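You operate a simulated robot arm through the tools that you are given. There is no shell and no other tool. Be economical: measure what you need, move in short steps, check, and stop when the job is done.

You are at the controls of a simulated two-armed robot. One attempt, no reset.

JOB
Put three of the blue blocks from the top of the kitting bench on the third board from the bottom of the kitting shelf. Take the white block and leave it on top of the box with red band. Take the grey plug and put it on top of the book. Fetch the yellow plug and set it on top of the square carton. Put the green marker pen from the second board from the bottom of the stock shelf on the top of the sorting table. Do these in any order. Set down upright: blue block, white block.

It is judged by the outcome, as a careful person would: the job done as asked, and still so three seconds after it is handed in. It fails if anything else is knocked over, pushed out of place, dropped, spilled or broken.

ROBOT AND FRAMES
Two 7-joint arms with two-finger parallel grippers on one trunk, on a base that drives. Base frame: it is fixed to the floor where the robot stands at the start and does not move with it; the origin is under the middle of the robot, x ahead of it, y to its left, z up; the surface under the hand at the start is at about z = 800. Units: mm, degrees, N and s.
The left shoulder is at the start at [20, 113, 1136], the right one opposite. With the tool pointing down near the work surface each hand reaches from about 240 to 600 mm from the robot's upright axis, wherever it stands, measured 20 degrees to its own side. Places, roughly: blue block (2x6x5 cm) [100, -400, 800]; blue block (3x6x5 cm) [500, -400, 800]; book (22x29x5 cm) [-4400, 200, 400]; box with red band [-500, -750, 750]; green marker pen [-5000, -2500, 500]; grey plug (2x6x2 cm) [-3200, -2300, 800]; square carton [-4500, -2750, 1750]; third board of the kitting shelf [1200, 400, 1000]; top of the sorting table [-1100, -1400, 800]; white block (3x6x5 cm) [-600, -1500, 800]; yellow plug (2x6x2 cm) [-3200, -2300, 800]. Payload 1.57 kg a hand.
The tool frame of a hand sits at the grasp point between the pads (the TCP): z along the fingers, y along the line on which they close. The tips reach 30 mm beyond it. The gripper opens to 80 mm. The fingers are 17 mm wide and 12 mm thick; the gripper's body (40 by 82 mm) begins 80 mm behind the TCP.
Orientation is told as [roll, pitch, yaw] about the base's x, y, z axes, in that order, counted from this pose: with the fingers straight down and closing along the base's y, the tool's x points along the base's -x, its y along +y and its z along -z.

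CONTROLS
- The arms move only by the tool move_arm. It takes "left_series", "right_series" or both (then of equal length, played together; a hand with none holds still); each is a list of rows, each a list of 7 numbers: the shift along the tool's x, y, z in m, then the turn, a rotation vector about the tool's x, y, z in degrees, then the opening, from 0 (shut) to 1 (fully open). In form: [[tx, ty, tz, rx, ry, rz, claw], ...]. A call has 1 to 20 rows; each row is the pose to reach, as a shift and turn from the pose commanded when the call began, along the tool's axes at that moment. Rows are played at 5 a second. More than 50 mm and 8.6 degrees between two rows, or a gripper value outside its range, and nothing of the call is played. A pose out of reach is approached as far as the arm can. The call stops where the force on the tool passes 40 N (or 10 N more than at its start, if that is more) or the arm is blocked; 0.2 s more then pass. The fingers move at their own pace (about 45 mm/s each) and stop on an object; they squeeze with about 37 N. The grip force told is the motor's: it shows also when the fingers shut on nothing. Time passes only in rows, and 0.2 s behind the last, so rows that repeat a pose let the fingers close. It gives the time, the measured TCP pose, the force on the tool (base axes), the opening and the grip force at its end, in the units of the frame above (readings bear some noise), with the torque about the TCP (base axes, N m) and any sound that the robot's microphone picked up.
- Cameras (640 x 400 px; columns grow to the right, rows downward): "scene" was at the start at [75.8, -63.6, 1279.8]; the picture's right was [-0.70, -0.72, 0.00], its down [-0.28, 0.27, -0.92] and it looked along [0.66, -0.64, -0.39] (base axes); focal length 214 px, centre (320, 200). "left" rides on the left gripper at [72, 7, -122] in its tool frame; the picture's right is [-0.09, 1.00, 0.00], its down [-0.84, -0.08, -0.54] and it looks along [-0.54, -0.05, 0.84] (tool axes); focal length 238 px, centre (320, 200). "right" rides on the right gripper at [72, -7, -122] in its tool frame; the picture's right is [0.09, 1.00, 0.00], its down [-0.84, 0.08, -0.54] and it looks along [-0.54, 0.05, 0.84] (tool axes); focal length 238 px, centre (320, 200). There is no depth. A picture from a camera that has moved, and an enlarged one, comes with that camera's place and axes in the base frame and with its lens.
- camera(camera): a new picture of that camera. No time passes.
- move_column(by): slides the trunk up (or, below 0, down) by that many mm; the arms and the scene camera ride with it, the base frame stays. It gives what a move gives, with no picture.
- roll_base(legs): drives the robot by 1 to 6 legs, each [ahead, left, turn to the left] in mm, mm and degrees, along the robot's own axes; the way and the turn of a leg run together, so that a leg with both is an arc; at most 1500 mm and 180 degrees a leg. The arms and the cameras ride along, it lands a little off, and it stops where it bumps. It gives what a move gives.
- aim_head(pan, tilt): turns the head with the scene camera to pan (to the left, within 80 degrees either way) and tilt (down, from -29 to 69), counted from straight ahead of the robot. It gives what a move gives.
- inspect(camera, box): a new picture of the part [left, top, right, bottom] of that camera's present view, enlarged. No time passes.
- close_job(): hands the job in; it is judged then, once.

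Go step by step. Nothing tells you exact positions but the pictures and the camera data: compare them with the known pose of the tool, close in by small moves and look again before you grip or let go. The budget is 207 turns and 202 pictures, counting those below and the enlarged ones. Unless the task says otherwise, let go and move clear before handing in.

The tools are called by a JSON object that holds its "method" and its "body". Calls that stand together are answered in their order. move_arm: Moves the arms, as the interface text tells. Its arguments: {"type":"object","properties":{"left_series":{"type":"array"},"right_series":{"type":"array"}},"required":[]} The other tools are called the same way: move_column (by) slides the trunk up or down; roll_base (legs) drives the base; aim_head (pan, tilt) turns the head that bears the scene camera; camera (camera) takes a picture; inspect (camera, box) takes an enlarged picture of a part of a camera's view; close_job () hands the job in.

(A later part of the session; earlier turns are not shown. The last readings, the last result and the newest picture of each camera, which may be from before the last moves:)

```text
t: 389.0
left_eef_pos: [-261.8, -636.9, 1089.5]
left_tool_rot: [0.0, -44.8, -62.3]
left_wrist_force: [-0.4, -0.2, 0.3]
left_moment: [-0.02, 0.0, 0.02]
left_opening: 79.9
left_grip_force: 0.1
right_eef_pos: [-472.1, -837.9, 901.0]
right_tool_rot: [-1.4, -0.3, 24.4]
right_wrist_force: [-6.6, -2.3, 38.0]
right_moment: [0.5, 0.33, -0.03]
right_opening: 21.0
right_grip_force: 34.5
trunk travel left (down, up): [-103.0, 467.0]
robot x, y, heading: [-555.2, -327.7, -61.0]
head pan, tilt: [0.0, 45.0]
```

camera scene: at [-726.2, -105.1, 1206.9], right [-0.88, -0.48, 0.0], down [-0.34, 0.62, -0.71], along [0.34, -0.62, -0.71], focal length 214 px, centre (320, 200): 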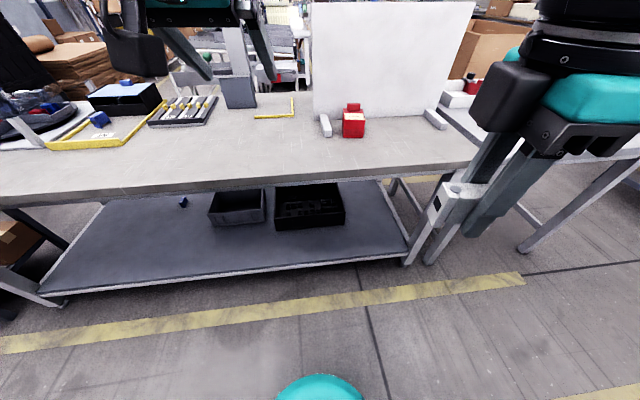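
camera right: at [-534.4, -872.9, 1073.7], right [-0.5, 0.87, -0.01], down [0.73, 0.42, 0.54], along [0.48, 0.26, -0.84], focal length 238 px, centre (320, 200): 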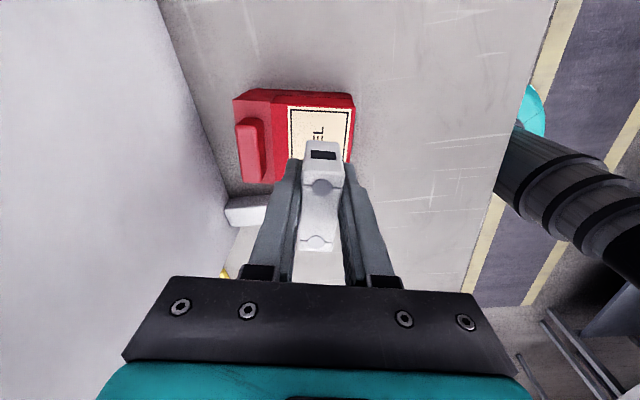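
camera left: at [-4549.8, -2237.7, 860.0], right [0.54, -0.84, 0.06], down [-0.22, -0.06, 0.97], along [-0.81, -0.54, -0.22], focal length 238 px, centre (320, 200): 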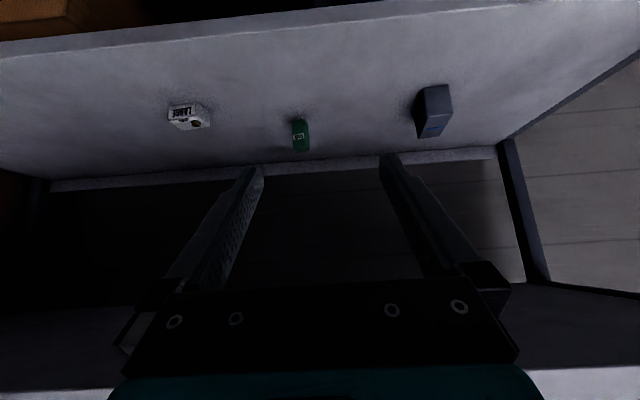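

Contact at TCP 900. Relieving the pressure, opening slightly, then rising straight up.

{"method": "move_column", "body": {"by": 5}}

{"method": "move_arm", "body": {"right_series": [[0, 0, 0, 0, 0, 0, 0.36], [0, 0, 0, 0, 0, 0, 0.42], [0, 0, 0, 0, 0, 0, 0.42], [0, 0, 0, 0, 0, 0, 0.42]]}}

{"method": "inspect", "body": {"camera": "scene", "box": [300, 100, 460, 200]}}

```text
t: 389.5
left_eef_pos: [-261.0, -639.3, 1093.5]
left_tool_rot: [-0.1, -44.8, -62.1]
left_wrist_force: [-0.2, -0.1, -0.3]
left_moment: [0.0, 0.0, -0.01]
left_opening: 80.0
left_grip_force: 0.1
right_eef_pos: [-471.7, -839.2, 899.8]
right_tool_rot: [-1.0, -0.1, 24.5]
right_wrist_force: [-0.6, -4.9, 18.1]
right_moment: [0.15, 0.05, 0.02]
right_opening: 20.7
right_grip_force: 34.0
trunk travel left (down, up): [-108.0, 462.0]
robot x, y, heading: [-559.8, -332.8, -61.3]
head pan, tilt: [0.0, 45.0]
```

```text
t: 390.5
left_eef_pos: [-259.6, -639.8, 1093.6]
left_tool_rot: [-0.1, -44.8, -62.2]
left_wrist_force: [0.4, -0.8, 0.6]
left_moment: [0.02, 0.0, -0.02]
left_opening: 80.1
left_grip_force: 0.1
right_eef_pos: [-471.9, -839.5, 900.1]
right_tool_rot: [-0.8, -0.1, 24.4]
right_wrist_force: [1.8, -5.8, 16.3]
right_moment: [0.0, 0.05, 0.04]
right_opening: 28.4
right_grip_force: 0.0
trunk travel left (down, up): [-108.0, 462.0]
robot x, y, heading: [-553.5, -327.2, -61.3]
head pan, tilt: [0.0, 45.0]
```

```text
4.00 times, centred on (380, 150) of scene
camera zoom: at [-513.6, -409.5, 1165.0], right [-0.88, -0.48, 0.0], down [-0.34, 0.62, -0.71], along [0.34, -0.62, -0.71], focal length 858 px, centre (80, 400)
```

zoom: 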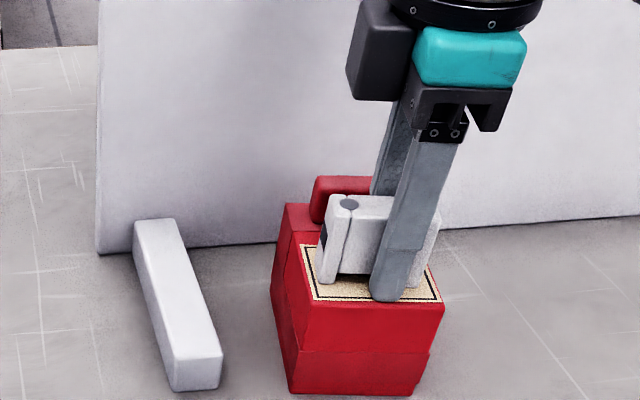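

{"method": "move_column", "body": {"by": 4}}

{"method": "inspect", "body": {"camera": "right", "box": [200, 80, 440, 280]}}

```text
t: 391.1
left_eef_pos: [-259.4, -639.7, 1098.4]
left_tool_rot: [-0.1, -44.8, -62.2]
left_wrist_force: [0.5, 0.3, -0.3]
left_moment: [0.01, -0.01, 0.01]
left_opening: 79.8
left_grip_force: 0.1
right_eef_pos: [-473.2, -837.8, 902.0]
right_tool_rot: [-0.4, 0.1, 24.5]
right_wrist_force: [0.2, 0.7, 0.4]
right_moment: [-0.02, -0.03, -0.01]
right_opening: 33.7
right_grip_force: 0.0
trunk travel left (down, up): [-112.0, 458.0]
robot x, y, heading: [-559.3, -331.9, -61.0]
head pan, tilt: [0.0, 45.0]
```

```text
2.00 times, centred on (320, 180) of right
camera zoom: at [-535.3, -872.1, 1024.2], right [-0.5, 0.87, -0.01], down [0.73, 0.42, 0.54], along [0.47, 0.26, -0.84], focal length 477 px, centre (320, 240)
```

zoom: 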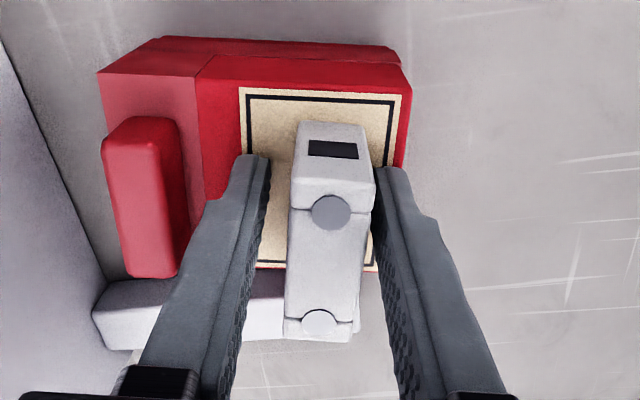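

The block stands upright on the label area, fingers free. Rising straight up.

{"method": "move_column", "body": {"by": 30}}

{"method": "move_column", "body": {"by": 120}}

{"method": "camera", "body": {"camera": "right"}}

{"method": "roll_base", "body": {"legs": [[-330, 0, 0]]}}

{"method": "inspect", "body": {"camera": "scene", "box": [280, 60, 440, 160]}}

```text
t: 391.8
left_eef_pos: [-258.8, -638.7, 1126.8]
left_tool_rot: [-0.1, -44.7, -62.2]
left_wrist_force: [-0.8, -0.6, -0.1]
left_moment: [0.01, -0.02, 0.03]
left_opening: 80.1
left_grip_force: 0.0
right_eef_pos: [-471.0, -839.7, 933.0]
right_tool_rot: [-0.8, -0.2, 24.5]
right_wrist_force: [0.4, 0.4, 0.2]
right_moment: [0.04, 0.01, 0.02]
right_opening: 33.5
right_grip_force: 0.2
trunk travel left (down, up): [-142.0, 428.0]
robot x, y, heading: [-559.7, -331.2, -61.2]
head pan, tilt: [0.0, 45.0]
```

```text
t: 393.3
left_eef_pos: [-258.9, -639.7, 1246.6]
left_tool_rot: [-0.2, -44.8, -62.1]
left_wrist_force: [0.8, -0.2, 0.6]
left_moment: [0.02, -0.01, 0.0]
left_opening: 80.1
left_grip_force: 0.0
right_eef_pos: [-472.4, -838.7, 1053.1]
right_tool_rot: [-0.7, -0.1, 24.4]
right_wrist_force: [0.3, -0.2, 0.3]
right_moment: [0.04, 0.0, -0.01]
right_opening: 33.8
right_grip_force: 0.2
trunk travel left (down, up): [-262.0, 308.0]
robot x, y, heading: [-555.5, -330.5, -61.1]
head pan, tilt: [0.0, 45.0]
```

```text
29 pictures are left
camera right: at [-535.0, -872.7, 1175.7], right [-0.5, 0.87, -0.01], down [0.73, 0.42, 0.54], along [0.48, 0.26, -0.84], focal length 238 px, centre (320, 200)
```

right: 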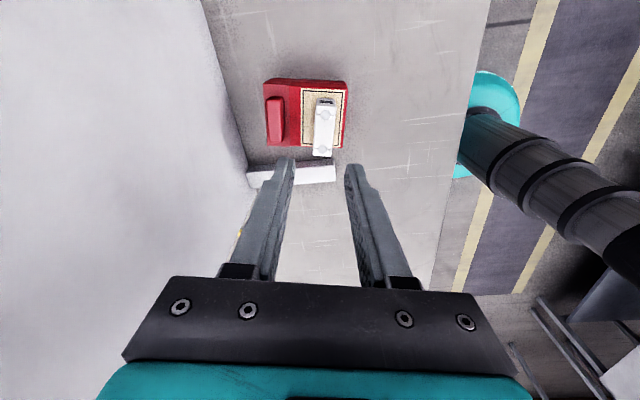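

```text
t: 395.5
left_eef_pos: [-419.0, -348.6, 1248.3]
left_tool_rot: [0.0, -44.9, -62.5]
left_wrist_force: [0.4, -0.3, 0.1]
left_moment: [0.01, -0.01, 0.03]
left_opening: 79.8
left_grip_force: 0.0
right_eef_pos: [-631.9, -548.8, 1053.9]
right_tool_rot: [-0.7, -0.1, 24.2]
right_wrist_force: [-0.4, 0.2, -0.1]
right_moment: [-0.04, 0.01, 0.02]
right_opening: 33.6
right_grip_force: 0.1
trunk travel left (down, up): [-262.0, 308.0]
robot x, y, heading: [-715.1, -41.7, -61.7]
head pan, tilt: [0.0, 45.0]
```

```text
4.00 times, centred on (360, 110) of scene
camera zoom: at [-672.5, -119.2, 1318.9], right [-0.88, -0.48, 0.0], down [-0.34, 0.62, -0.71], along [0.34, -0.62, -0.71], focal length 858 px, centre (160, 560)
```

zoom: 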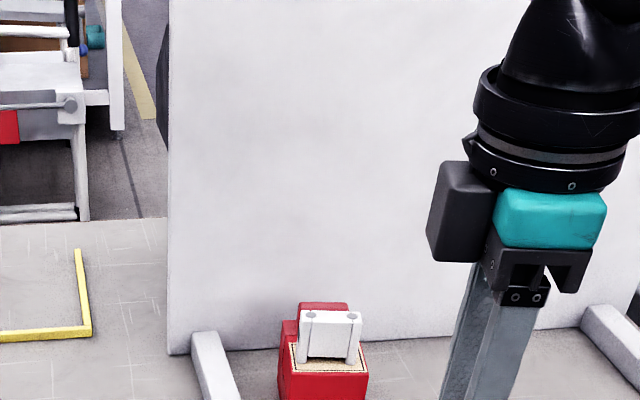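

White block stands on the box. Now the grey plug: retracting the right hand and driving back to the plug table.

{"method": "move_arm", "body": {"right_series": [[0, 0.04, -0.01, 0, 0, 0, 0.4], [0, 0.08, -0.03, 0, 0, 0, 0.4], [0, 0.12, -0.06, 0, 0, 0, 0.4], [0, 0.16, -0.1, 0, 0, 0, 0.4], [0, 0.2, -0.14, 0, 0, 0, 0.4]]}}

{"method": "roll_base", "body": {"legs": [[0, 0, -81.3], [1500, -50, 0], [1500, -50, 0], [410, 0, 0], [0, 0, 89.5]]}}

{"method": "aim_head", "body": {"pan": 0, "tilt": 50}}

{"method": "camera", "body": {"camera": "scene"}}

```text
refused: row 4 steps farther than a row can; nothing moved
```

```text
refused: leg 2 is longer than a leg can be; nothing moved
```

```text
t: 396.2
left_eef_pos: [-419.5, -349.6, 1247.2]
left_tool_rot: [-0.1, -44.8, -62.4]
left_wrist_force: [-0.1, -0.2, 0.2]
left_moment: [-0.02, 0.01, -0.01]
left_opening: 80.2
left_grip_force: 0.0
right_eef_pos: [-633.7, -548.6, 1052.8]
right_tool_rot: [-0.9, 0.0, 24.2]
right_wrist_force: [-0.1, 0.2, 0.2]
right_moment: [-0.03, 0.0, 0.01]
right_opening: 33.5
right_grip_force: 0.0
trunk travel left (down, up): [-262.0, 308.0]
robot x, y, heading: [-715.7, -41.3, -61.5]
head pan, tilt: [0.0, 50.0]
```

```text
27 pictures are left
camera scene: at [-674.2, -116.0, 1312.0], right [-0.88, -0.48, 0.0], down [-0.37, 0.67, -0.64], along [0.31, -0.57, -0.77], focal length 214 px, centre (320, 200)
```

scene: 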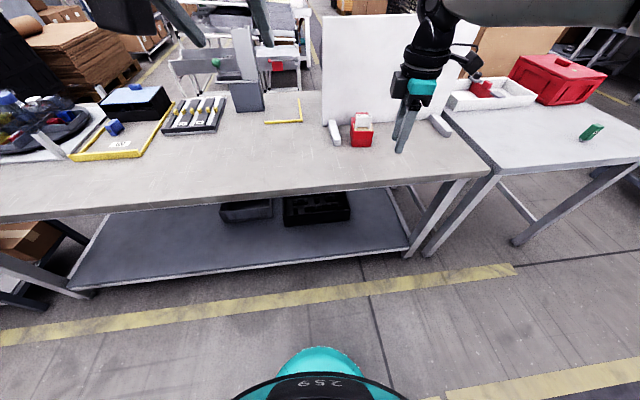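

{"method": "move_arm", "body": {"right_series": [[0, 0.04, -0.01, 0, 0, 0, 0.4], [0, 0.08, -0.03, 0, 0, 0, 0.4], [0, 0.12, -0.05, 0, 0, 0, 0.4], [0, 0.16, -0.07, 0, 0, 0, 0.4], [0, 0.2, -0.09, 0, 0, 0, 0.4], [0, 0.22, -0.12, 0, 0, 0, 0.4]]}}

{"method": "roll_base", "body": {"legs": [[0, 0, -81.5], [1450, -50, 0], [1450, -50, 0], [510, 0, 0], [0, 0, 89.5]]}}

{"method": "aim_head", "body": {"pan": 0, "tilt": 50}}

{"method": "camera", "body": {"camera": "scene"}}

```text
t: 397.6
left_eef_pos: [-418.8, -348.6, 1248.1]
left_tool_rot: [-0.1, -44.8, -62.4]
left_wrist_force: [-0.7, -0.2, 0.3]
left_moment: [-0.01, -0.01, -0.01]
left_opening: 80.1
left_grip_force: 0.1
right_eef_pos: [-723.1, -346.8, 1169.1]
right_tool_rot: [-0.7, -0.1, 24.2]
right_wrist_force: [-0.3, 0.5, -0.5]
right_moment: [-0.02, -0.03, 0.02]
right_opening: 32.0
right_grip_force: 0.1
trunk travel left (down, up): [-262.0, 308.0]
robot x, y, heading: [-715.9, -41.3, -61.4]
head pan, tilt: [0.0, 50.0]
```

```text
t: 421.5
left_eef_pos: [-3192.8, -2257.4, 1247.5]
left_tool_rot: [-0.1, -44.8, -55.0]
left_wrist_force: [-0.8, -0.1, 0.0]
left_moment: [-0.01, -0.04, 0.02]
left_opening: 80.1
left_grip_force: 0.0
right_eef_pos: [-3495.1, -2292.9, 1170.0]
right_tool_rot: [-0.7, -0.1, 31.7]
right_wrist_force: [0.1, 0.2, -0.1]
right_moment: [-0.03, -0.02, -0.01]
right_opening: 31.7
right_grip_force: 0.0
trunk travel left (down, up): [-262.0, 308.0]
robot x, y, heading: [-3523.7, -1992.7, -54.0]
head pan, tilt: [0.0, 50.0]
```

```text
t: 422.1
left_eef_pos: [-3193.6, -2256.0, 1248.5]
left_tool_rot: [-0.2, -44.8, -54.9]
left_wrist_force: [0.4, 1.0, -0.3]
left_moment: [0.0, 0.01, 0.02]
left_opening: 80.0
left_grip_force: 0.1
right_eef_pos: [-3494.0, -2293.6, 1169.3]
right_tool_rot: [-0.6, 0.0, 31.7]
right_wrist_force: [-0.7, -0.1, 0.5]
right_moment: [0.0, -0.01, -0.02]
right_opening: 32.1
right_grip_force: 0.0
trunk travel left (down, up): [-262.0, 308.0]
robot x, y, heading: [-3529.1, -1988.6, -54.0]
head pan, tilt: [0.0, 50.0]
```

```text
26 pictures are left
camera scene: at [-3476.6, -2058.1, 1312.0], right [-0.81, -0.59, 0.0], down [-0.45, 0.62, -0.64], along [0.38, -0.52, -0.77], focal length 214 px, centre (320, 200)
```

scene: 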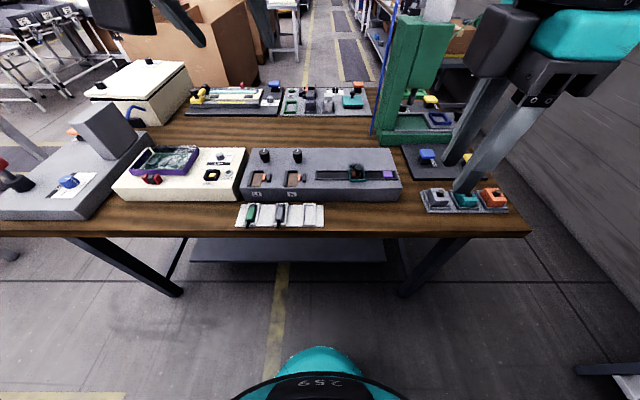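

{"method": "move_column", "body": {"by": -250}}

{"method": "move_arm", "body": {"left_series": [[0.02, 0, 0.025, 0, 0, 0, 1], [0.04, 0, 0.05, 0, 0, 0, 0.8], [0.06, 0, 0.072, 0, 0, 0, 0.6], [0.068, 0, 0.08, 0, 0, 0, 0.6]]}}

{"method": "inspect", "body": {"camera": "left", "box": [200, 60, 440, 210]}}

```text
t: 424.7
left_eef_pos: [-3193.8, -2255.9, 997.4]
left_tool_rot: [-0.1, -44.8, -54.9]
left_wrist_force: [0.1, 0.0, 0.3]
left_moment: [-0.04, 0.02, -0.01]
left_opening: 80.1
left_grip_force: 0.2
right_eef_pos: [-3494.3, -2291.9, 920.3]
right_tool_rot: [-0.7, -0.1, 31.7]
right_wrist_force: [0.6, -0.4, -0.5]
right_moment: [0.02, -0.01, -0.02]
right_opening: 32.0
right_grip_force: 0.1
trunk travel left (down, up): [-12.0, 558.0]
robot x, y, heading: [-3528.4, -1986.4, -54.3]
head pan, tilt: [0.0, 50.0]
```

```text
t: 425.7
left_eef_pos: [-3188.4, -2264.8, 892.9]
left_tool_rot: [-0.1, -44.8, -54.9]
left_wrist_force: [0.6, -0.1, 0.0]
left_moment: [-0.03, 0.01, 0.01]
left_opening: 48.3
left_grip_force: 0.1
right_eef_pos: [-3494.2, -2294.1, 920.4]
right_tool_rot: [-0.7, -0.1, 31.7]
right_wrist_force: [-0.3, -0.4, -0.4]
right_moment: [0.01, 0.02, -0.01]
right_opening: 32.2
right_grip_force: 0.0
trunk travel left (down, up): [-12.0, 558.0]
robot x, y, heading: [-3527.4, -1989.8, -53.8]
head pan, tilt: [0.0, 50.0]
```

```text
2.67 times, centred on (320, 135) of left
camera zoom: at [-3260.7, -2148.7, 928.9], right [0.85, 0.52, 0.06], down [0.06, -0.22, 0.97], along [0.52, -0.83, -0.22], focal length 636 px, centre (320, 373)
```

zoom: 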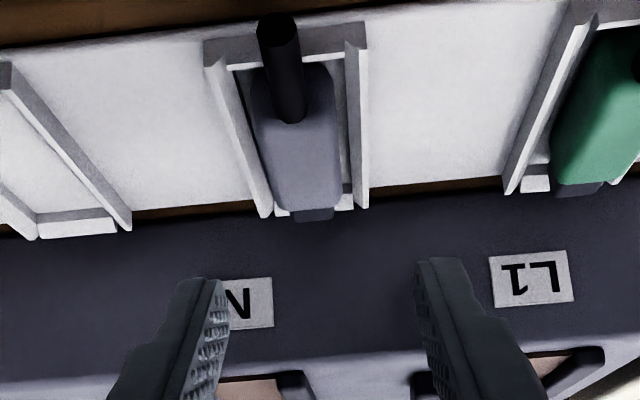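

Well lined up (as with yellow). Shifting 4 mm, lowering to the same height (860) and closing.

{"method": "move_arm", "body": {"left_series": [[0.01, -0.004, 0.01, 0, 0, 0, 0.6], [0.018, -0.004, 0.018, 0, 0, 0, 0.6], [0.0226, -0.004, 0.0226, 0, 0, 0, 0.6], [0.0226, -0.004, 0.0226, 0, 0, 0, 0.3], [0.0226, -0.004, 0.0226, 0, 0, 0, 0], [0.0226, -0.004, 0.0226, 0, 0, 0, 0], [0.0226, -0.004, 0.0226, 0, 0, 0, 0]]}}

{"method": "inspect", "body": {"camera": "left", "box": [200, 60, 440, 210]}}

```text
t: 427.3
left_eef_pos: [-3191.2, -2266.1, 860.6]
left_tool_rot: [0.0, -44.7, -54.8]
left_wrist_force: [1.1, -0.7, 0.1]
left_moment: [-0.02, -0.01, -0.03]
left_opening: 18.7
left_grip_force: 32.8
right_eef_pos: [-3494.1, -2293.5, 920.6]
right_tool_rot: [-0.7, -0.1, 31.7]
right_wrist_force: [0.4, -0.6, 0.7]
right_moment: [0.03, -0.03, 0.03]
right_opening: 31.9
right_grip_force: 0.0
trunk travel left (down, up): [-12.0, 558.0]
robot x, y, heading: [-3523.5, -1990.4, -54.0]
head pan, tilt: [0.0, 50.0]
```

```text
2.67 times, centred on (320, 135) of left
camera zoom: at [-3264.3, -2150.4, 897.0], right [0.85, 0.52, 0.06], down [0.06, -0.22, 0.97], along [0.52, -0.83, -0.22], focal length 636 px, centre (320, 373)
```

zoom: 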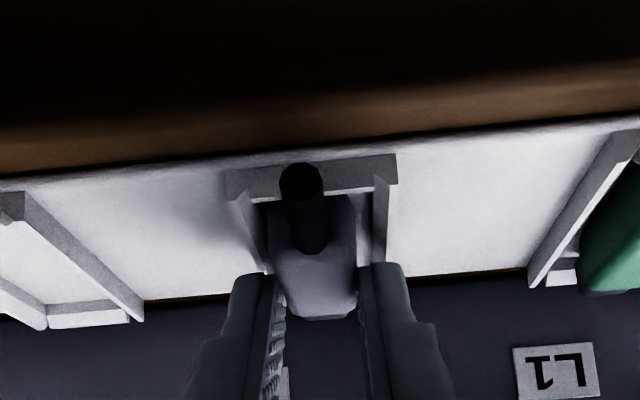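

Gripped (18.7 mm). Lifting, raising the trunk and turning round to look toward the book.

{"method": "move_arm", "body": {"left_series": [[-0.004, 0, -0.004, 0, 0, 0, 0], [-0.015, 0, -0.015, 0, 0, 0, 0], [-0.035, 0, -0.035, 0, 0, 0, 0], [-0.06, 0, -0.06, 0, 0, 0, 0]]}}

{"method": "move_column", "body": {"by": 350}}

{"method": "roll_base", "body": {"legs": [[0, 0, -90], [0, 0, -90]]}}

{"method": "aim_head", "body": {"pan": 0, "tilt": 25}}

{"method": "camera", "body": {"camera": "scene"}}

```text
t: 428.3
left_eef_pos: [-3190.8, -2266.1, 945.8]
left_tool_rot: [0.0, -44.7, -55.0]
left_wrist_force: [-0.3, 0.7, 0.3]
left_moment: [-0.01, 0.03, -0.01]
left_opening: 18.6
left_grip_force: 32.7
right_eef_pos: [-3494.5, -2292.9, 919.6]
right_tool_rot: [-0.6, -0.1, 31.6]
right_wrist_force: [-0.2, -0.5, 0.2]
right_moment: [0.04, -0.02, 0.0]
right_opening: 32.1
right_grip_force: 0.1
trunk travel left (down, up): [-12.0, 558.0]
robot x, y, heading: [-3528.8, -1986.9, -53.8]
head pan, tilt: [0.0, 50.0]
```

```text
t: 431.7
left_eef_pos: [-3191.9, -2265.0, 1296.0]
left_tool_rot: [0.0, -44.8, -55.0]
left_wrist_force: [0.2, 0.0, -0.9]
left_moment: [-0.01, -0.01, 0.01]
left_opening: 18.6
left_grip_force: 33.0
right_eef_pos: [-3493.8, -2293.5, 1269.1]
right_tool_rot: [-0.8, -0.1, 31.7]
right_wrist_force: [0.1, 0.3, -0.6]
right_moment: [0.0, -0.03, -0.02]
right_opening: 32.0
right_grip_force: 0.1
trunk travel left (down, up): [-362.0, 208.0]
robot x, y, heading: [-3529.2, -1989.6, -53.7]
head pan, tilt: [0.0, 50.0]
```

```text
t: 439.7
left_eef_pos: [-3869.6, -1722.7, 1295.7]
left_tool_rot: [-0.1, -44.9, 126.7]
left_wrist_force: [-0.4, -0.1, -0.1]
left_moment: [-0.01, -0.01, 0.0]
left_opening: 18.6
left_grip_force: 33.3
right_eef_pos: [-3567.5, -1685.1, 1270.0]
right_tool_rot: [-0.7, -0.1, -146.6]
right_wrist_force: [-1.1, -0.1, 0.7]
right_moment: [-0.02, 0.03, -0.03]
right_opening: 31.8
right_grip_force: 0.0
trunk travel left (down, up): [-362.0, 208.0]
robot x, y, heading: [-3527.6, -1989.4, 127.9]
head pan, tilt: [0.0, 50.0]
```

```text
t: 440.6
left_eef_pos: [-3871.8, -1722.8, 1296.1]
left_tool_rot: [0.0, -44.9, 126.7]
left_wrist_force: [0.2, 0.0, 0.2]
left_moment: [-0.05, -0.03, 0.0]
left_opening: 18.5
left_grip_force: 33.1
right_eef_pos: [-3569.1, -1685.4, 1270.4]
right_tool_rot: [-0.7, 0.0, -146.6]
right_wrist_force: [0.1, 0.7, 0.1]
right_moment: [-0.02, 0.02, 0.0]
right_opening: 31.9
right_grip_force: 0.1
trunk travel left (down, up): [-362.0, 208.0]
robot x, y, heading: [-3526.5, -1988.0, 127.7]
head pan, tilt: [0.0, 25.0]
```

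```text
23 pictures are left
camera scene: at [-3590.2, -1906.9, 1449.4], right [0.79, 0.61, 0.0], down [0.26, -0.34, -0.91], along [-0.55, 0.72, -0.42], focal length 214 px, centre (320, 200)
```

scene: 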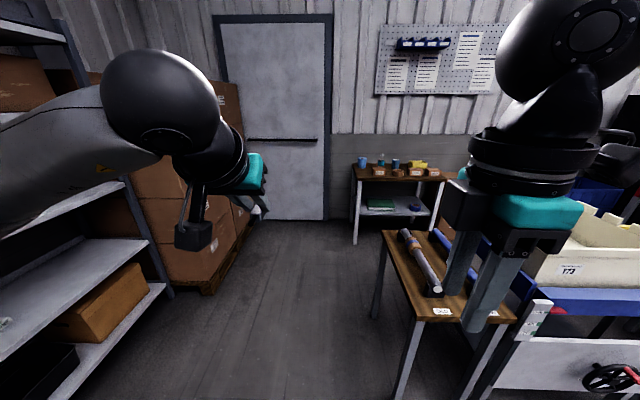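

A small rack ahead holds a green book on its lower shelf (≈[-4315,86,430]). Driving round to stand in front of it.

{"method": "roll_base", "body": {"legs": [[0, 220, 0], [1400, 0, 0], [180, 0, 0], [0, -600, 0]]}}

{"method": "aim_head", "body": {"pan": 0, "tilt": 50}}

{"method": "camera", "body": {"camera": "scene"}}

```text
t: 453.0
left_eef_pos: [-4543.4, -231.5, 1294.8]
left_tool_rot: [0.0, -44.8, 126.7]
left_wrist_force: [0.5, 0.4, -0.7]
left_moment: [0.02, 0.01, -0.02]
left_opening: 18.3
left_grip_force: 33.1
right_eef_pos: [-4242.7, -195.3, 1270.0]
right_tool_rot: [-0.6, -0.1, -146.7]
right_wrist_force: [-0.7, 0.1, 0.0]
right_moment: [-0.02, 0.01, -0.05]
right_opening: 32.0
right_grip_force: 0.1
trunk travel left (down, up): [-362.0, 208.0]
robot x, y, heading: [-4202.7, -494.7, 127.7]
head pan, tilt: [0.0, 25.0]
```

```text
t: 453.9
left_eef_pos: [-4544.6, -232.6, 1295.8]
left_tool_rot: [0.0, -44.8, 126.7]
left_wrist_force: [-0.2, 0.3, -0.1]
left_moment: [-0.01, -0.02, 0.0]
left_opening: 18.4
left_grip_force: 32.7
right_eef_pos: [-4242.0, -194.9, 1269.3]
right_tool_rot: [-0.8, -0.1, -146.7]
right_wrist_force: [0.7, -0.2, -0.1]
right_moment: [-0.01, -0.02, 0.0]
right_opening: 32.0
right_grip_force: 0.0
trunk travel left (down, up): [-362.0, 208.0]
robot x, y, heading: [-4200.4, -501.3, 127.6]
head pan, tilt: [0.0, 50.0]
```

```text
22 pictures are left
camera scene: at [-4254.9, -428.8, 1412.0], right [0.79, 0.61, 0.0], down [0.47, -0.61, -0.64], along [-0.39, 0.51, -0.77], focal length 214 px, centre (320, 200)
```

scene: 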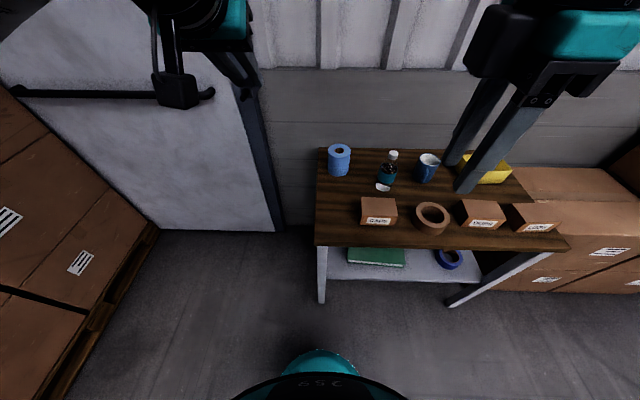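

Rack front is at ~420 mm ahead; the book lies on its lower shelf. Backing slightly, shifting right, lowering trunk and left arm for a level look.

{"method": "roll_base", "body": {"legs": [[-110, 0, 0], [0, -360, 0]]}}

{"method": "move_column", "body": {"by": -360}}

{"method": "move_arm", "body": {"left_series": [[0.03, 0, 0.03, 0, 0, 0, 0], [0.06, 0, 0.06, 0, 0, 0, 0], [0.09, 0, 0.09, 0, 0, 0, 0], [0.12, 0, 0.12, 0, 0, 0, 0], [0.15, 0, 0.15, 0, 0, 0, 0], [0.18, 0, 0.18, 0, 0, 0, 0]]}}

{"method": "camera", "body": {"camera": "left"}}

{"method": "camera", "body": {"camera": "scene"}}

```text
t: 457.0
left_eef_pos: [-4193.4, -99.8, 1295.4]
left_tool_rot: [0.1, -44.9, 126.7]
left_wrist_force: [0.0, 0.3, -0.1]
left_moment: [0.0, -0.02, -0.02]
left_opening: 18.6
left_grip_force: 33.0
right_eef_pos: [-3891.3, -64.1, 1270.9]
right_tool_rot: [-0.7, -0.1, -146.6]
right_wrist_force: [-0.5, -0.4, -0.2]
right_moment: [0.02, 0.02, 0.01]
right_opening: 31.9
right_grip_force: 0.0
trunk travel left (down, up): [-362.0, 208.0]
robot x, y, heading: [-3847.8, -365.5, 127.6]
head pan, tilt: [0.0, 50.0]
```

```text
t: 460.5
left_eef_pos: [-4194.0, -101.4, 935.8]
left_tool_rot: [-0.1, -44.8, 126.7]
left_wrist_force: [-0.8, 0.1, -1.0]
left_moment: [-0.01, 0.02, 0.02]
left_opening: 18.5
left_grip_force: 32.7
right_eef_pos: [-3892.5, -65.1, 909.8]
right_tool_rot: [-0.7, -0.1, -146.6]
right_wrist_force: [0.5, 0.6, 0.1]
right_moment: [-0.03, 0.02, -0.03]
right_opening: 32.1
right_grip_force: 0.2
trunk travel left (down, up): [-2.0, 568.0]
robot x, y, heading: [-3849.4, -369.9, 127.7]
head pan, tilt: [0.0, 50.0]
```

```text
t: 461.9
left_eef_pos: [-4193.2, -101.6, 680.9]
left_tool_rot: [0.0, -44.8, 126.8]
left_wrist_force: [0.1, 0.3, -0.6]
left_moment: [-0.01, 0.0, 0.02]
left_opening: 18.2
left_grip_force: 32.9
right_eef_pos: [-3892.3, -64.4, 910.1]
right_tool_rot: [-0.6, -0.1, -146.5]
right_wrist_force: [-0.2, 0.3, 1.0]
right_moment: [-0.01, 0.0, 0.02]
right_opening: 32.1
right_grip_force: 0.1
trunk travel left (down, up): [-2.0, 568.0]
robot x, y, heading: [-3849.9, -368.8, 127.5]
head pan, tilt: [0.0, 50.0]
```

```text
21 pictures are left
camera left: at [-4115.9, -215.4, 717.0], right [-0.84, -0.54, 0.06], down [-0.07, 0.22, 0.97], along [-0.54, 0.81, -0.22], focal length 238 px, centre (320, 200)
```

left: 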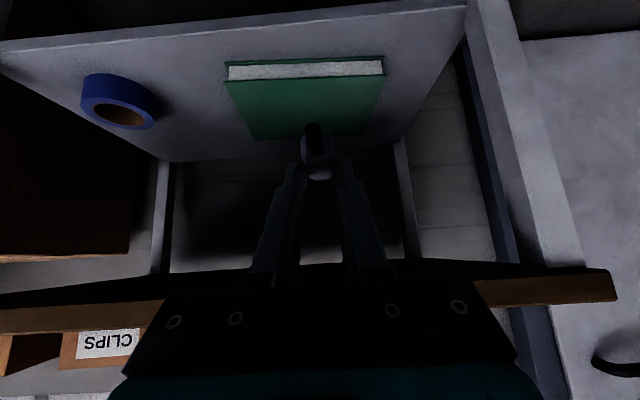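

```text
20 pictures are left
camera scene: at [-3904.3, -297.7, 1052.0], right [0.79, 0.61, 0.0], down [0.47, -0.61, -0.64], along [-0.39, 0.51, -0.77], focal length 214 px, centre (320, 200)
```

scene: 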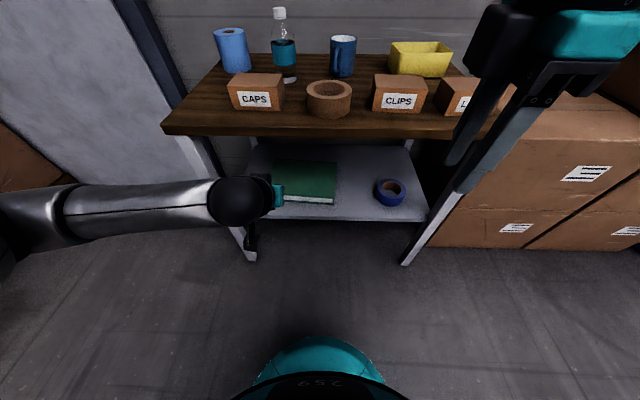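

Book top is at z≈395, centre ≈(-4374,199), front edge ~140 mm inside the rack. Lowering the left arm below the rack top, pulling the right hand back, then driving in.

{"method": "move_arm", "body": {"left_series": [[0.03, 0, 0.03, 0, 0, 0, 0], [0.06, 0, 0.06, 0, 0, 0, 0], [0.09, 0, 0.09, 0, 0, 0, 0], [0.11, 0, 0.11, 0, 0, 0, 0]], "right_series": [[0, 0.02, 0, 0, 0, 0, 0.4], [0, 0.04, 0, 0, 0, 0, 0.4], [0, 0.06, 0, 0, 0, 0, 0.4], [0, 0.08, 0, 0, 0, 0, 0.4]]}}

{"method": "roll_base", "body": {"legs": [[150, -25, 0]]}}

{"method": "camera", "body": {"camera": "left"}}

{"method": "camera", "body": {"camera": "scene"}}

```text
t: 462.9
left_eef_pos: [-4180.6, -72.4, 540.2]
left_tool_rot: [0.9, -43.9, 126.9]
left_wrist_force: [-0.1, 0.4, 0.0]
left_moment: [0.02, 0.01, 0.03]
left_opening: 18.4
left_grip_force: 32.9
left hand out of reach, approached as far as the arm can: row 2, 3, 4
right_eef_pos: [-3847.9, -130.2, 908.5]
right_tool_rot: [-0.6, -0.1, -146.7]
right_wrist_force: [0.6, 0.3, 0.3]
right_moment: [-0.05, 0.01, -0.01]
right_opening: 31.9
right_grip_force: 0.0
trunk travel left (down, up): [-2.0, 568.0]
robot x, y, heading: [-3852.6, -367.8, 127.6]
head pan, tilt: [0.0, 50.0]
```

```text
t: 464.2
left_eef_pos: [-4253.2, 60.6, 542.2]
left_tool_rot: [0.9, -43.8, 126.8]
left_wrist_force: [0.1, 0.3, 0.4]
left_moment: [0.01, -0.01, 0.01]
left_opening: 18.2
left_grip_force: 32.6
right_eef_pos: [-3919.8, 2.2, 907.8]
right_tool_rot: [-0.7, 0.0, -146.6]
right_wrist_force: [0.5, 0.4, -0.4]
right_moment: [-0.02, 0.0, 0.04]
right_opening: 32.1
right_grip_force: 0.0
trunk travel left (down, up): [-2.0, 568.0]
robot x, y, heading: [-3921.5, -234.8, 127.8]
head pan, tilt: [0.0, 50.0]
```

```text
19 pictures are left
camera left: at [-4174.1, -51.8, 580.1], right [-0.83, -0.55, 0.08], down [-0.07, 0.23, 0.97], along [-0.55, 0.8, -0.23], focal length 238 px, centre (320, 200)
```

left: 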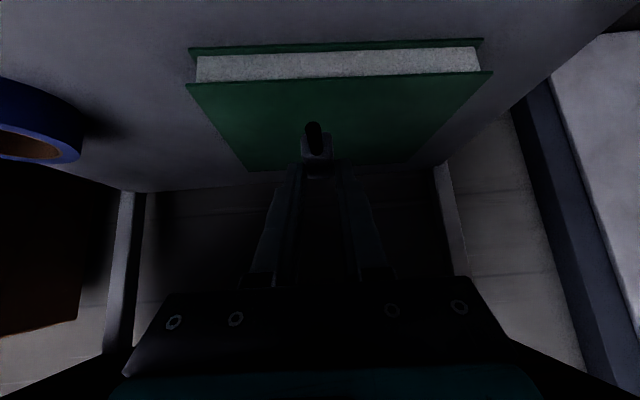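

```text
18 pictures are left
camera scene: at [-3976.5, -164.0, 1052.0], right [0.79, 0.61, 0.0], down [0.47, -0.61, -0.64], along [-0.39, 0.51, -0.77], focal length 214 px, centre (320, 200)
```

scene: 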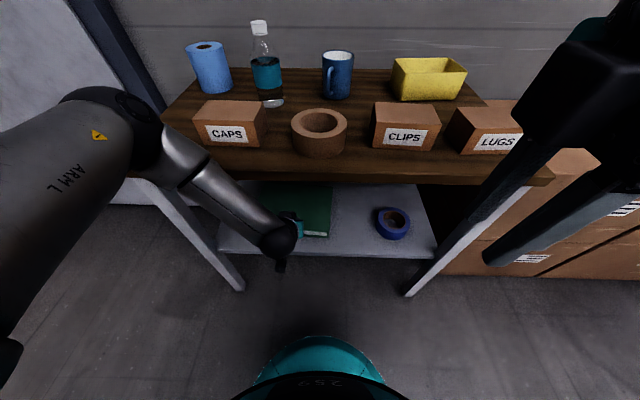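

The arm can't go lower this close in; backing up 90 mm so it can extend, then reaching forward under the rack top.

{"method": "roll_base", "body": {"legs": [[-90, 0, 0]]}}

{"method": "move_arm", "body": {"left_series": [[-0.02, 0.004, 0.022, 0, 0, 0, 0], [-0.04, 0.008, 0.044, 0, 0, 0, 0], [-0.06, 0.012, 0.066, 0, 0, 0, 0], [-0.08, 0.015, 0.088, 0, 0, 0, 0], [-0.1, 0.018, 0.11, 0, 0, 0, 0]]}}

{"method": "camera", "body": {"camera": "scene"}}

```text
t: 465.3
left_eef_pos: [-4198.9, -10.0, 540.9]
left_tool_rot: [1.0, -43.9, 126.8]
left_wrist_force: [0.2, 0.3, -0.3]
left_moment: [0.05, -0.01, -0.03]
left_opening: 18.3
left_grip_force: 32.1
right_eef_pos: [-3866.3, -68.3, 908.8]
right_tool_rot: [-0.8, 0.0, -146.6]
right_wrist_force: [-0.1, -0.2, 0.1]
right_moment: [-0.03, 0.02, -0.01]
right_opening: 32.0
right_grip_force: 0.1
trunk travel left (down, up): [-2.0, 568.0]
robot x, y, heading: [-3869.7, -305.4, 127.8]
head pan, tilt: [0.0, 50.0]
```

```text
t: 466.5
left_eef_pos: [-4304.3, 98.2, 530.2]
left_tool_rot: [1.0, -43.9, 126.7]
left_wrist_force: [0.7, 0.8, -0.1]
left_moment: [0.01, 0.03, 0.01]
left_opening: 18.4
left_grip_force: 33.1
right_eef_pos: [-3866.2, -67.4, 908.0]
right_tool_rot: [-0.7, 0.0, -146.6]
right_wrist_force: [-0.5, -0.4, -0.5]
right_moment: [0.0, -0.02, -0.06]
right_opening: 32.0
right_grip_force: 0.1
trunk travel left (down, up): [-2.0, 568.0]
robot x, y, heading: [-3866.3, -308.2, 127.9]
head pan, tilt: [0.0, 50.0]
```

```text
17 pictures are left
camera scene: at [-3922.2, -234.5, 1052.0], right [0.79, 0.61, 0.0], down [0.47, -0.61, -0.64], along [-0.39, 0.51, -0.77], focal length 214 px, centre (320, 200)
```

scene: 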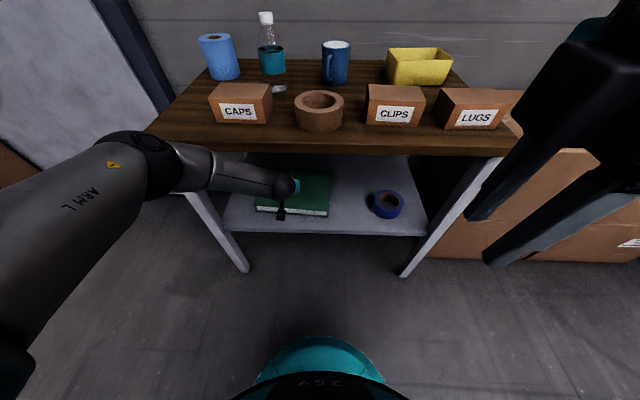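

{"method": "move_arm", "body": {"left_series": [[0.012, 0, 0.012, 0, 0, 0, 0], [0.024, 0, 0.024, 0, 0, 0, 0], [0.03, 0, 0.042, 0, 0, 0, 0], [0.03, 0, 0.06, 0, 0, 0, 0]]}}

{"method": "camera", "body": {"camera": "scene"}}

{"method": "inspect", "body": {"camera": "left", "box": [160, 20, 480, 220]}}

```text
t: 467.5
left_eef_pos: [-4315.9, 112.1, 467.8]
left_tool_rot: [0.9, -43.8, 126.8]
left_wrist_force: [-0.3, -0.9, -0.7]
left_moment: [-0.01, 0.02, 0.0]
left_opening: 18.7
left_grip_force: 32.8
right_eef_pos: [-3865.6, -66.9, 908.7]
right_tool_rot: [-0.6, -0.2, -146.6]
right_wrist_force: [0.2, 0.8, 0.8]
right_moment: [-0.02, -0.01, -0.01]
right_opening: 31.7
right_grip_force: 0.0
trunk travel left (down, up): [-2.0, 568.0]
robot x, y, heading: [-3871.1, -304.7, 127.5]
head pan, tilt: [0.0, 50.0]
```

```text
16 pictures are left
camera scene: at [-3922.1, -234.5, 1052.0], right [0.79, 0.61, 0.0], down [0.47, -0.61, -0.64], along [-0.39, 0.51, -0.77], focal length 214 px, centre (320, 200)
```

scene: 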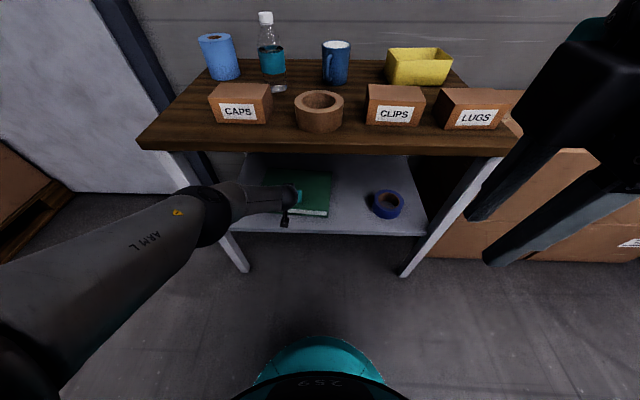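

```text
2.00 times, centred on (320, 120) of left
camera zoom: at [-4236.7, 0.1, 506.4], right [-0.83, -0.55, 0.08], down [-0.07, 0.23, 0.97], along [-0.55, 0.8, -0.23], focal length 477 px, centre (320, 360)
```

zoom: 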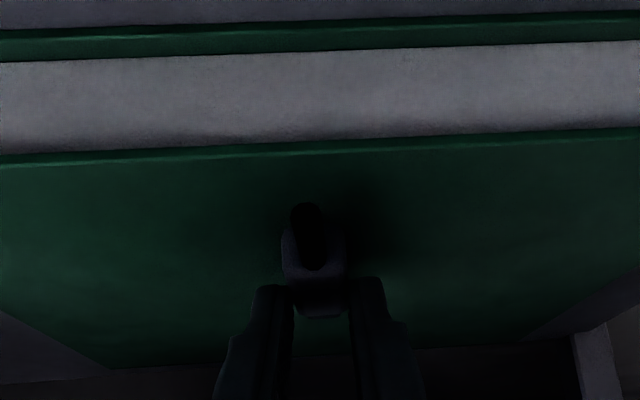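

{"method": "move_arm", "body": {"left_series": [[-0.01, 0, 0.02, 0, 0, 0, 0], [-0.019, 0, 0.044, 0, 0, 0, 0], [-0.016, 0, 0.047, 0, 0, 0, 0]]}}

{"method": "inspect", "body": {"camera": "left", "box": [160, 20, 480, 220]}}

```text
t: 468.3
left_eef_pos: [-4324.2, 121.5, 468.5]
left_tool_rot: [1.1, -43.6, 126.8]
left_wrist_force: [-0.3, -0.1, -0.7]
left_moment: [0.0, 0.01, 0.0]
left_opening: 19.1
left_grip_force: 33.2
left hand out of reach, approached as far as the arm can: row 1, 2, 3
right_eef_pos: [-3866.2, -68.3, 909.0]
right_tool_rot: [-0.7, 0.0, -146.6]
right_wrist_force: [-0.6, -0.7, -1.7]
right_moment: [0.04, -0.01, 0.01]
right_opening: 32.1
right_grip_force: 0.0
trunk travel left (down, up): [-2.0, 568.0]
robot x, y, heading: [-3868.2, -301.6, 127.7]
head pan, tilt: [0.0, 50.0]
```

```text
2.00 times, centred on (320, 120) of left
camera zoom: at [-4245.7, 9.2, 508.3], right [-0.83, -0.55, 0.08], down [-0.07, 0.24, 0.97], along [-0.55, 0.8, -0.23], focal length 477 px, centre (320, 360)
```

zoom: 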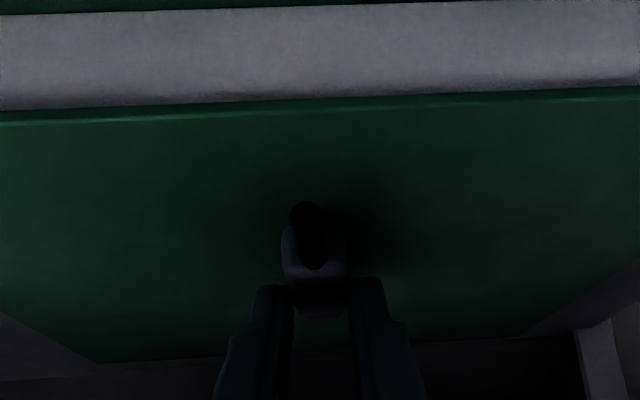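

{"method": "roll_base", "body": {"legs": [[35, 0, 0]]}}

{"method": "move_arm", "body": {"left_series": [[0.007, 0, 0.007, 0, 0, 0, 0], [0.012, 0, 0.012, 0, 0, 0, 0], [0.015, 0, 0.015, 0, 0, 0, 0], [0.017, 0, 0.017, 0, 0, 0, 0]]}}

{"method": "inspect", "body": {"camera": "left", "box": [160, 20, 480, 220]}}

```text
t: 469.2
left_eef_pos: [-4345.3, 149.8, 468.7]
left_tool_rot: [1.1, -43.7, 126.8]
left_wrist_force: [0.6, 0.3, -0.7]
left_moment: [-0.03, -0.04, -0.03]
left_opening: 18.5
left_grip_force: 32.6
right_eef_pos: [-3886.9, -40.2, 909.1]
right_tool_rot: [-0.7, 0.0, -146.6]
right_wrist_force: [-0.3, -0.2, -0.1]
right_moment: [0.0, -0.01, 0.02]
right_opening: 32.1
right_grip_force: 0.1
trunk travel left (down, up): [-2.0, 568.0]
robot x, y, heading: [-3890.3, -276.9, 127.6]
head pan, tilt: [0.0, 50.0]
```

```text
t: 470.2
left_eef_pos: [-4348.7, 141.4, 464.2]
left_tool_rot: [1.4, -44.3, 126.7]
left_wrist_force: [-5.8, 1.3, 22.7]
left_moment: [0.68, 0.66, 0.1]
left_opening: 18.5
left_grip_force: 33.5
left hand out of reach, approached as far as the arm can: row 1, 2, 3, 4
right_eef_pos: [-3887.1, -40.9, 909.5]
right_tool_rot: [-0.8, 0.0, -146.6]
right_wrist_force: [-0.2, 0.6, -0.7]
right_moment: [-0.03, -0.05, 0.0]
right_opening: 31.6
right_grip_force: 0.1
trunk travel left (down, up): [-2.0, 568.0]
robot x, y, heading: [-3891.3, -281.7, 127.6]
head pan, tilt: [0.0, 50.0]
```

```text
2.00 times, centred on (320, 120) of left
camera zoom: at [-4268.6, 29.7, 502.1], right [-0.83, -0.56, 0.08], down [-0.06, 0.23, 0.97], along [-0.56, 0.8, -0.23], focal length 477 px, centre (320, 360)
```

zoom: 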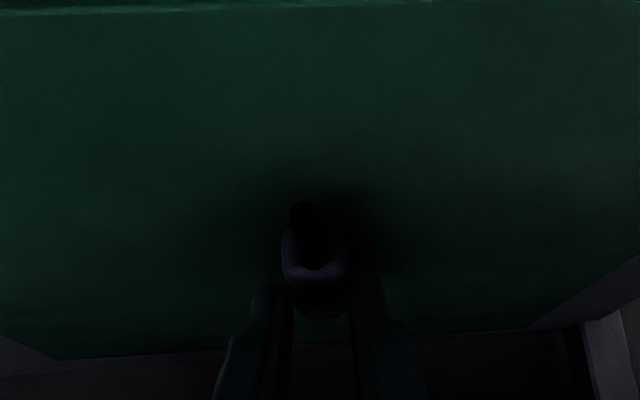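

Contact on the book (shadow closed under the plug). Easing up, opening, lifting slightly and backing out.

{"method": "move_arm", "body": {"left_series": [[-0.014, 0, -0.014, 0, 0, 0, 0], [-0.014, 0, -0.014, 0, 0, 0, 0]]}}

```text
t: 470.8
left_eef_pos: [-4342.5, 156.7, 476.0]
left_tool_rot: [0.8, -43.6, 126.4]
left_wrist_force: [0.3, 0.4, -0.5]
left_moment: [-0.01, 0.01, -0.02]
left_opening: 18.4
left_grip_force: 33.0
left hand out of reach, approached as far as the arm can: row 1, 2
right_eef_pos: [-3888.2, -40.5, 908.3]
right_tool_rot: [-0.7, 0.0, -146.6]
right_wrist_force: [0.6, 0.3, 0.2]
right_moment: [0.0, 0.0, -0.01]
right_opening: 31.9
right_grip_force: 0.0
trunk travel left (down, up): [-2.0, 568.0]
robot x, y, heading: [-3891.2, -277.2, 127.5]
head pan, tilt: [0.0, 50.0]
```

{"method": "move_arm", "body": {"left_series": [[0.003, 0, 0.003, 0, 0, 0, 0], [0.006, 0, 0.006, 0, 0, 0, 0]]}}

```text
t: 471.4
left_eef_pos: [-4346.7, 144.6, 467.0]
left_tool_rot: [1.1, -43.7, 126.8]
left_wrist_force: [-0.2, -0.3, -0.7]
left_moment: [-0.03, 0.03, 0.0]
left_opening: 18.5
left_grip_force: 32.6
left hand out of reach, approached as far as the arm can: row 1, 2
right_eef_pos: [-3887.8, -39.7, 908.8]
right_tool_rot: [-0.7, 0.0, -146.7]
right_wrist_force: [-0.2, -0.8, 0.0]
right_moment: [0.0, -0.01, 0.0]
right_opening: 32.1
right_grip_force: 0.1
trunk travel left (down, up): [-2.0, 568.0]
robot x, y, heading: [-3886.9, -276.5, 127.8]
head pan, tilt: [0.0, 50.0]
```

{"method": "move_column", "body": {"by": -2}}

{"method": "move_arm", "body": {"left_series": [[0, 0, 0, 0, 0, 0, 0.3], [0, 0, 0, 0, 0, 0, 0.6], [0, 0, 0, 0, 0, 0, 0.6], [0, 0, 0, 0, 0, 0, 0.6]]}}

{"method": "inspect", "body": {"camera": "left", "box": [200, 60, 440, 210]}}

```text
t: 471.9
left_eef_pos: [-4346.9, 144.4, 464.0]
left_tool_rot: [1.1, -43.7, 126.7]
left_wrist_force: [-0.3, -0.3, -0.4]
left_moment: [-0.02, -0.01, 0.01]
left_opening: 18.5
left_grip_force: 32.7
right_eef_pos: [-3887.1, -39.6, 906.3]
right_tool_rot: [-0.7, 0.0, -146.6]
right_wrist_force: [-0.7, -0.4, 0.3]
right_moment: [-0.01, -0.02, -0.01]
right_opening: 32.1
right_grip_force: 0.2
trunk travel left (down, up): [0.0, 570.0]
robot x, y, heading: [-3890.3, -277.2, 127.8]
head pan, tilt: [0.0, 50.0]
```

```text
t: 472.9
left_eef_pos: [-4346.1, 144.6, 465.2]
left_tool_rot: [1.1, -43.6, 126.7]
left_wrist_force: [0.6, 0.2, -0.2]
left_moment: [0.01, 0.0, -0.01]
left_opening: 48.0
left_grip_force: 0.1
right_eef_pos: [-3888.6, -39.6, 907.4]
right_tool_rot: [-0.7, 0.0, -146.6]
right_wrist_force: [-0.2, 0.0, -0.3]
right_moment: [-0.04, 0.01, 0.05]
right_opening: 32.1
right_grip_force: 0.0
trunk travel left (down, up): [0.0, 570.0]
robot x, y, heading: [-3892.2, -276.9, 127.7]
head pan, tilt: [0.0, 50.0]
```

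```text
2.67 times, centred on (320, 135) of left
camera zoom: at [-4267.3, 32.4, 504.3], right [-0.83, -0.55, 0.08], down [-0.07, 0.24, 0.97], along [-0.55, 0.8, -0.23], focal length 636 px, centre (320, 373)
```

zoom: 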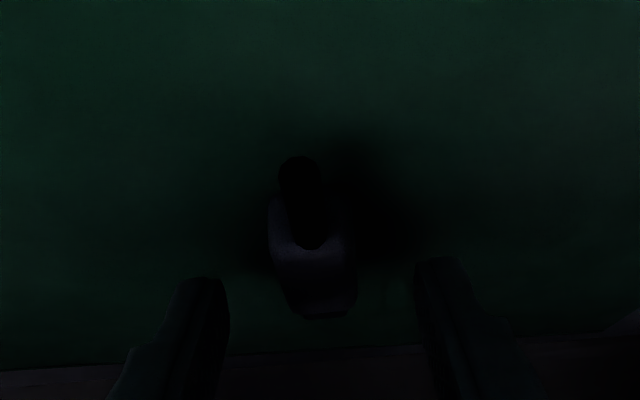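

Grey plug lies on the book. Raising 22 mm and backing out.

{"method": "move_column", "body": {"by": 22}}

{"method": "roll_base", "body": {"legs": [[-300, 0, 0]]}}

{"method": "inspect", "body": {"camera": "left", "box": [160, 20, 480, 220]}}

{"method": "camera", "body": {"camera": "scene"}}

```text
t: 473.6
left_eef_pos: [-4346.1, 144.9, 487.3]
left_tool_rot: [1.1, -43.7, 126.8]
left_wrist_force: [0.1, 0.0, 0.8]
left_moment: [-0.03, 0.03, -0.03]
left_opening: 48.3
left_grip_force: 0.1
right_eef_pos: [-3887.9, -40.1, 928.4]
right_tool_rot: [-0.7, 0.0, -146.6]
right_wrist_force: [0.4, -0.3, 0.2]
right_moment: [0.05, 0.01, 0.03]
right_opening: 32.0
right_grip_force: 0.0
trunk travel left (down, up): [-22.0, 548.0]
robot x, y, heading: [-3889.7, -277.9, 127.7]
head pan, tilt: [0.0, 50.0]
```

```text
t: 475.3
left_eef_pos: [-4180.4, -9.4, 486.7]
left_tool_rot: [1.2, -43.8, 127.7]
left_wrist_force: [0.5, -0.3, -0.5]
left_moment: [0.0, 0.01, -0.03]
left_opening: 48.1
left_grip_force: 0.1
right_eef_pos: [-3717.6, -185.4, 929.2]
right_tool_rot: [-0.9, 0.0, -145.8]
right_wrist_force: [0.1, -0.8, -0.6]
right_moment: [0.06, 0.01, 0.03]
right_opening: 32.2
right_grip_force: 0.0
trunk travel left (down, up): [-22.0, 548.0]
robot x, y, heading: [-3717.4, -419.5, 128.7]
head pan, tilt: [0.0, 50.0]
stopped in leg 1: the robot was blocked; the commanded pose is now the measured one
```

```text
2.00 times, centred on (320, 120) of left
camera zoom: at [-4099.6, -119.7, 526.5], right [-0.82, -0.57, 0.08], down [-0.07, 0.24, 0.97], along [-0.57, 0.79, -0.23], focal length 477 px, centre (320, 360)
```

zoom: 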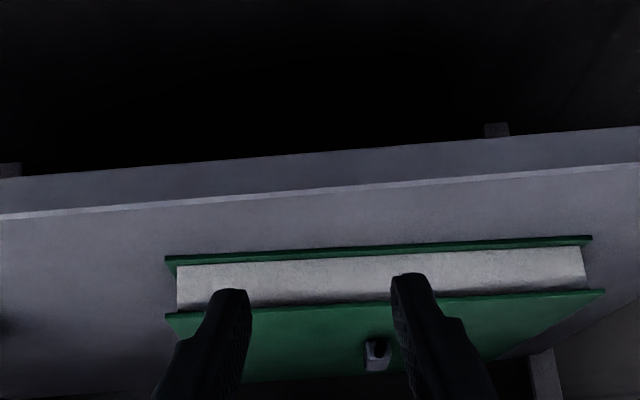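

```text
10 pictures are left
camera scene: at [-3771.0, -353.7, 1072.2], right [0.78, 0.62, 0.0], down [0.48, -0.6, -0.64], along [-0.4, 0.5, -0.77], focal length 214 px, centre (320, 200)
```

scene: 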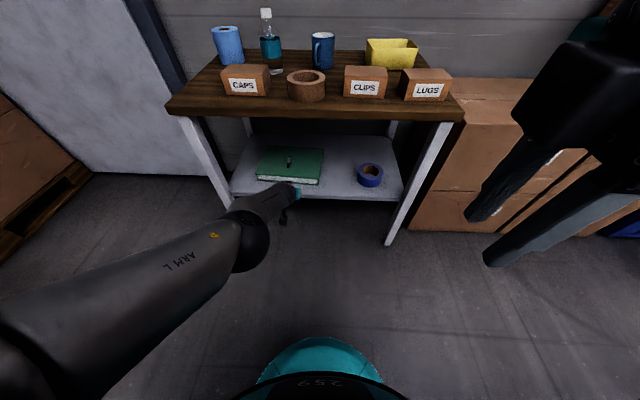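

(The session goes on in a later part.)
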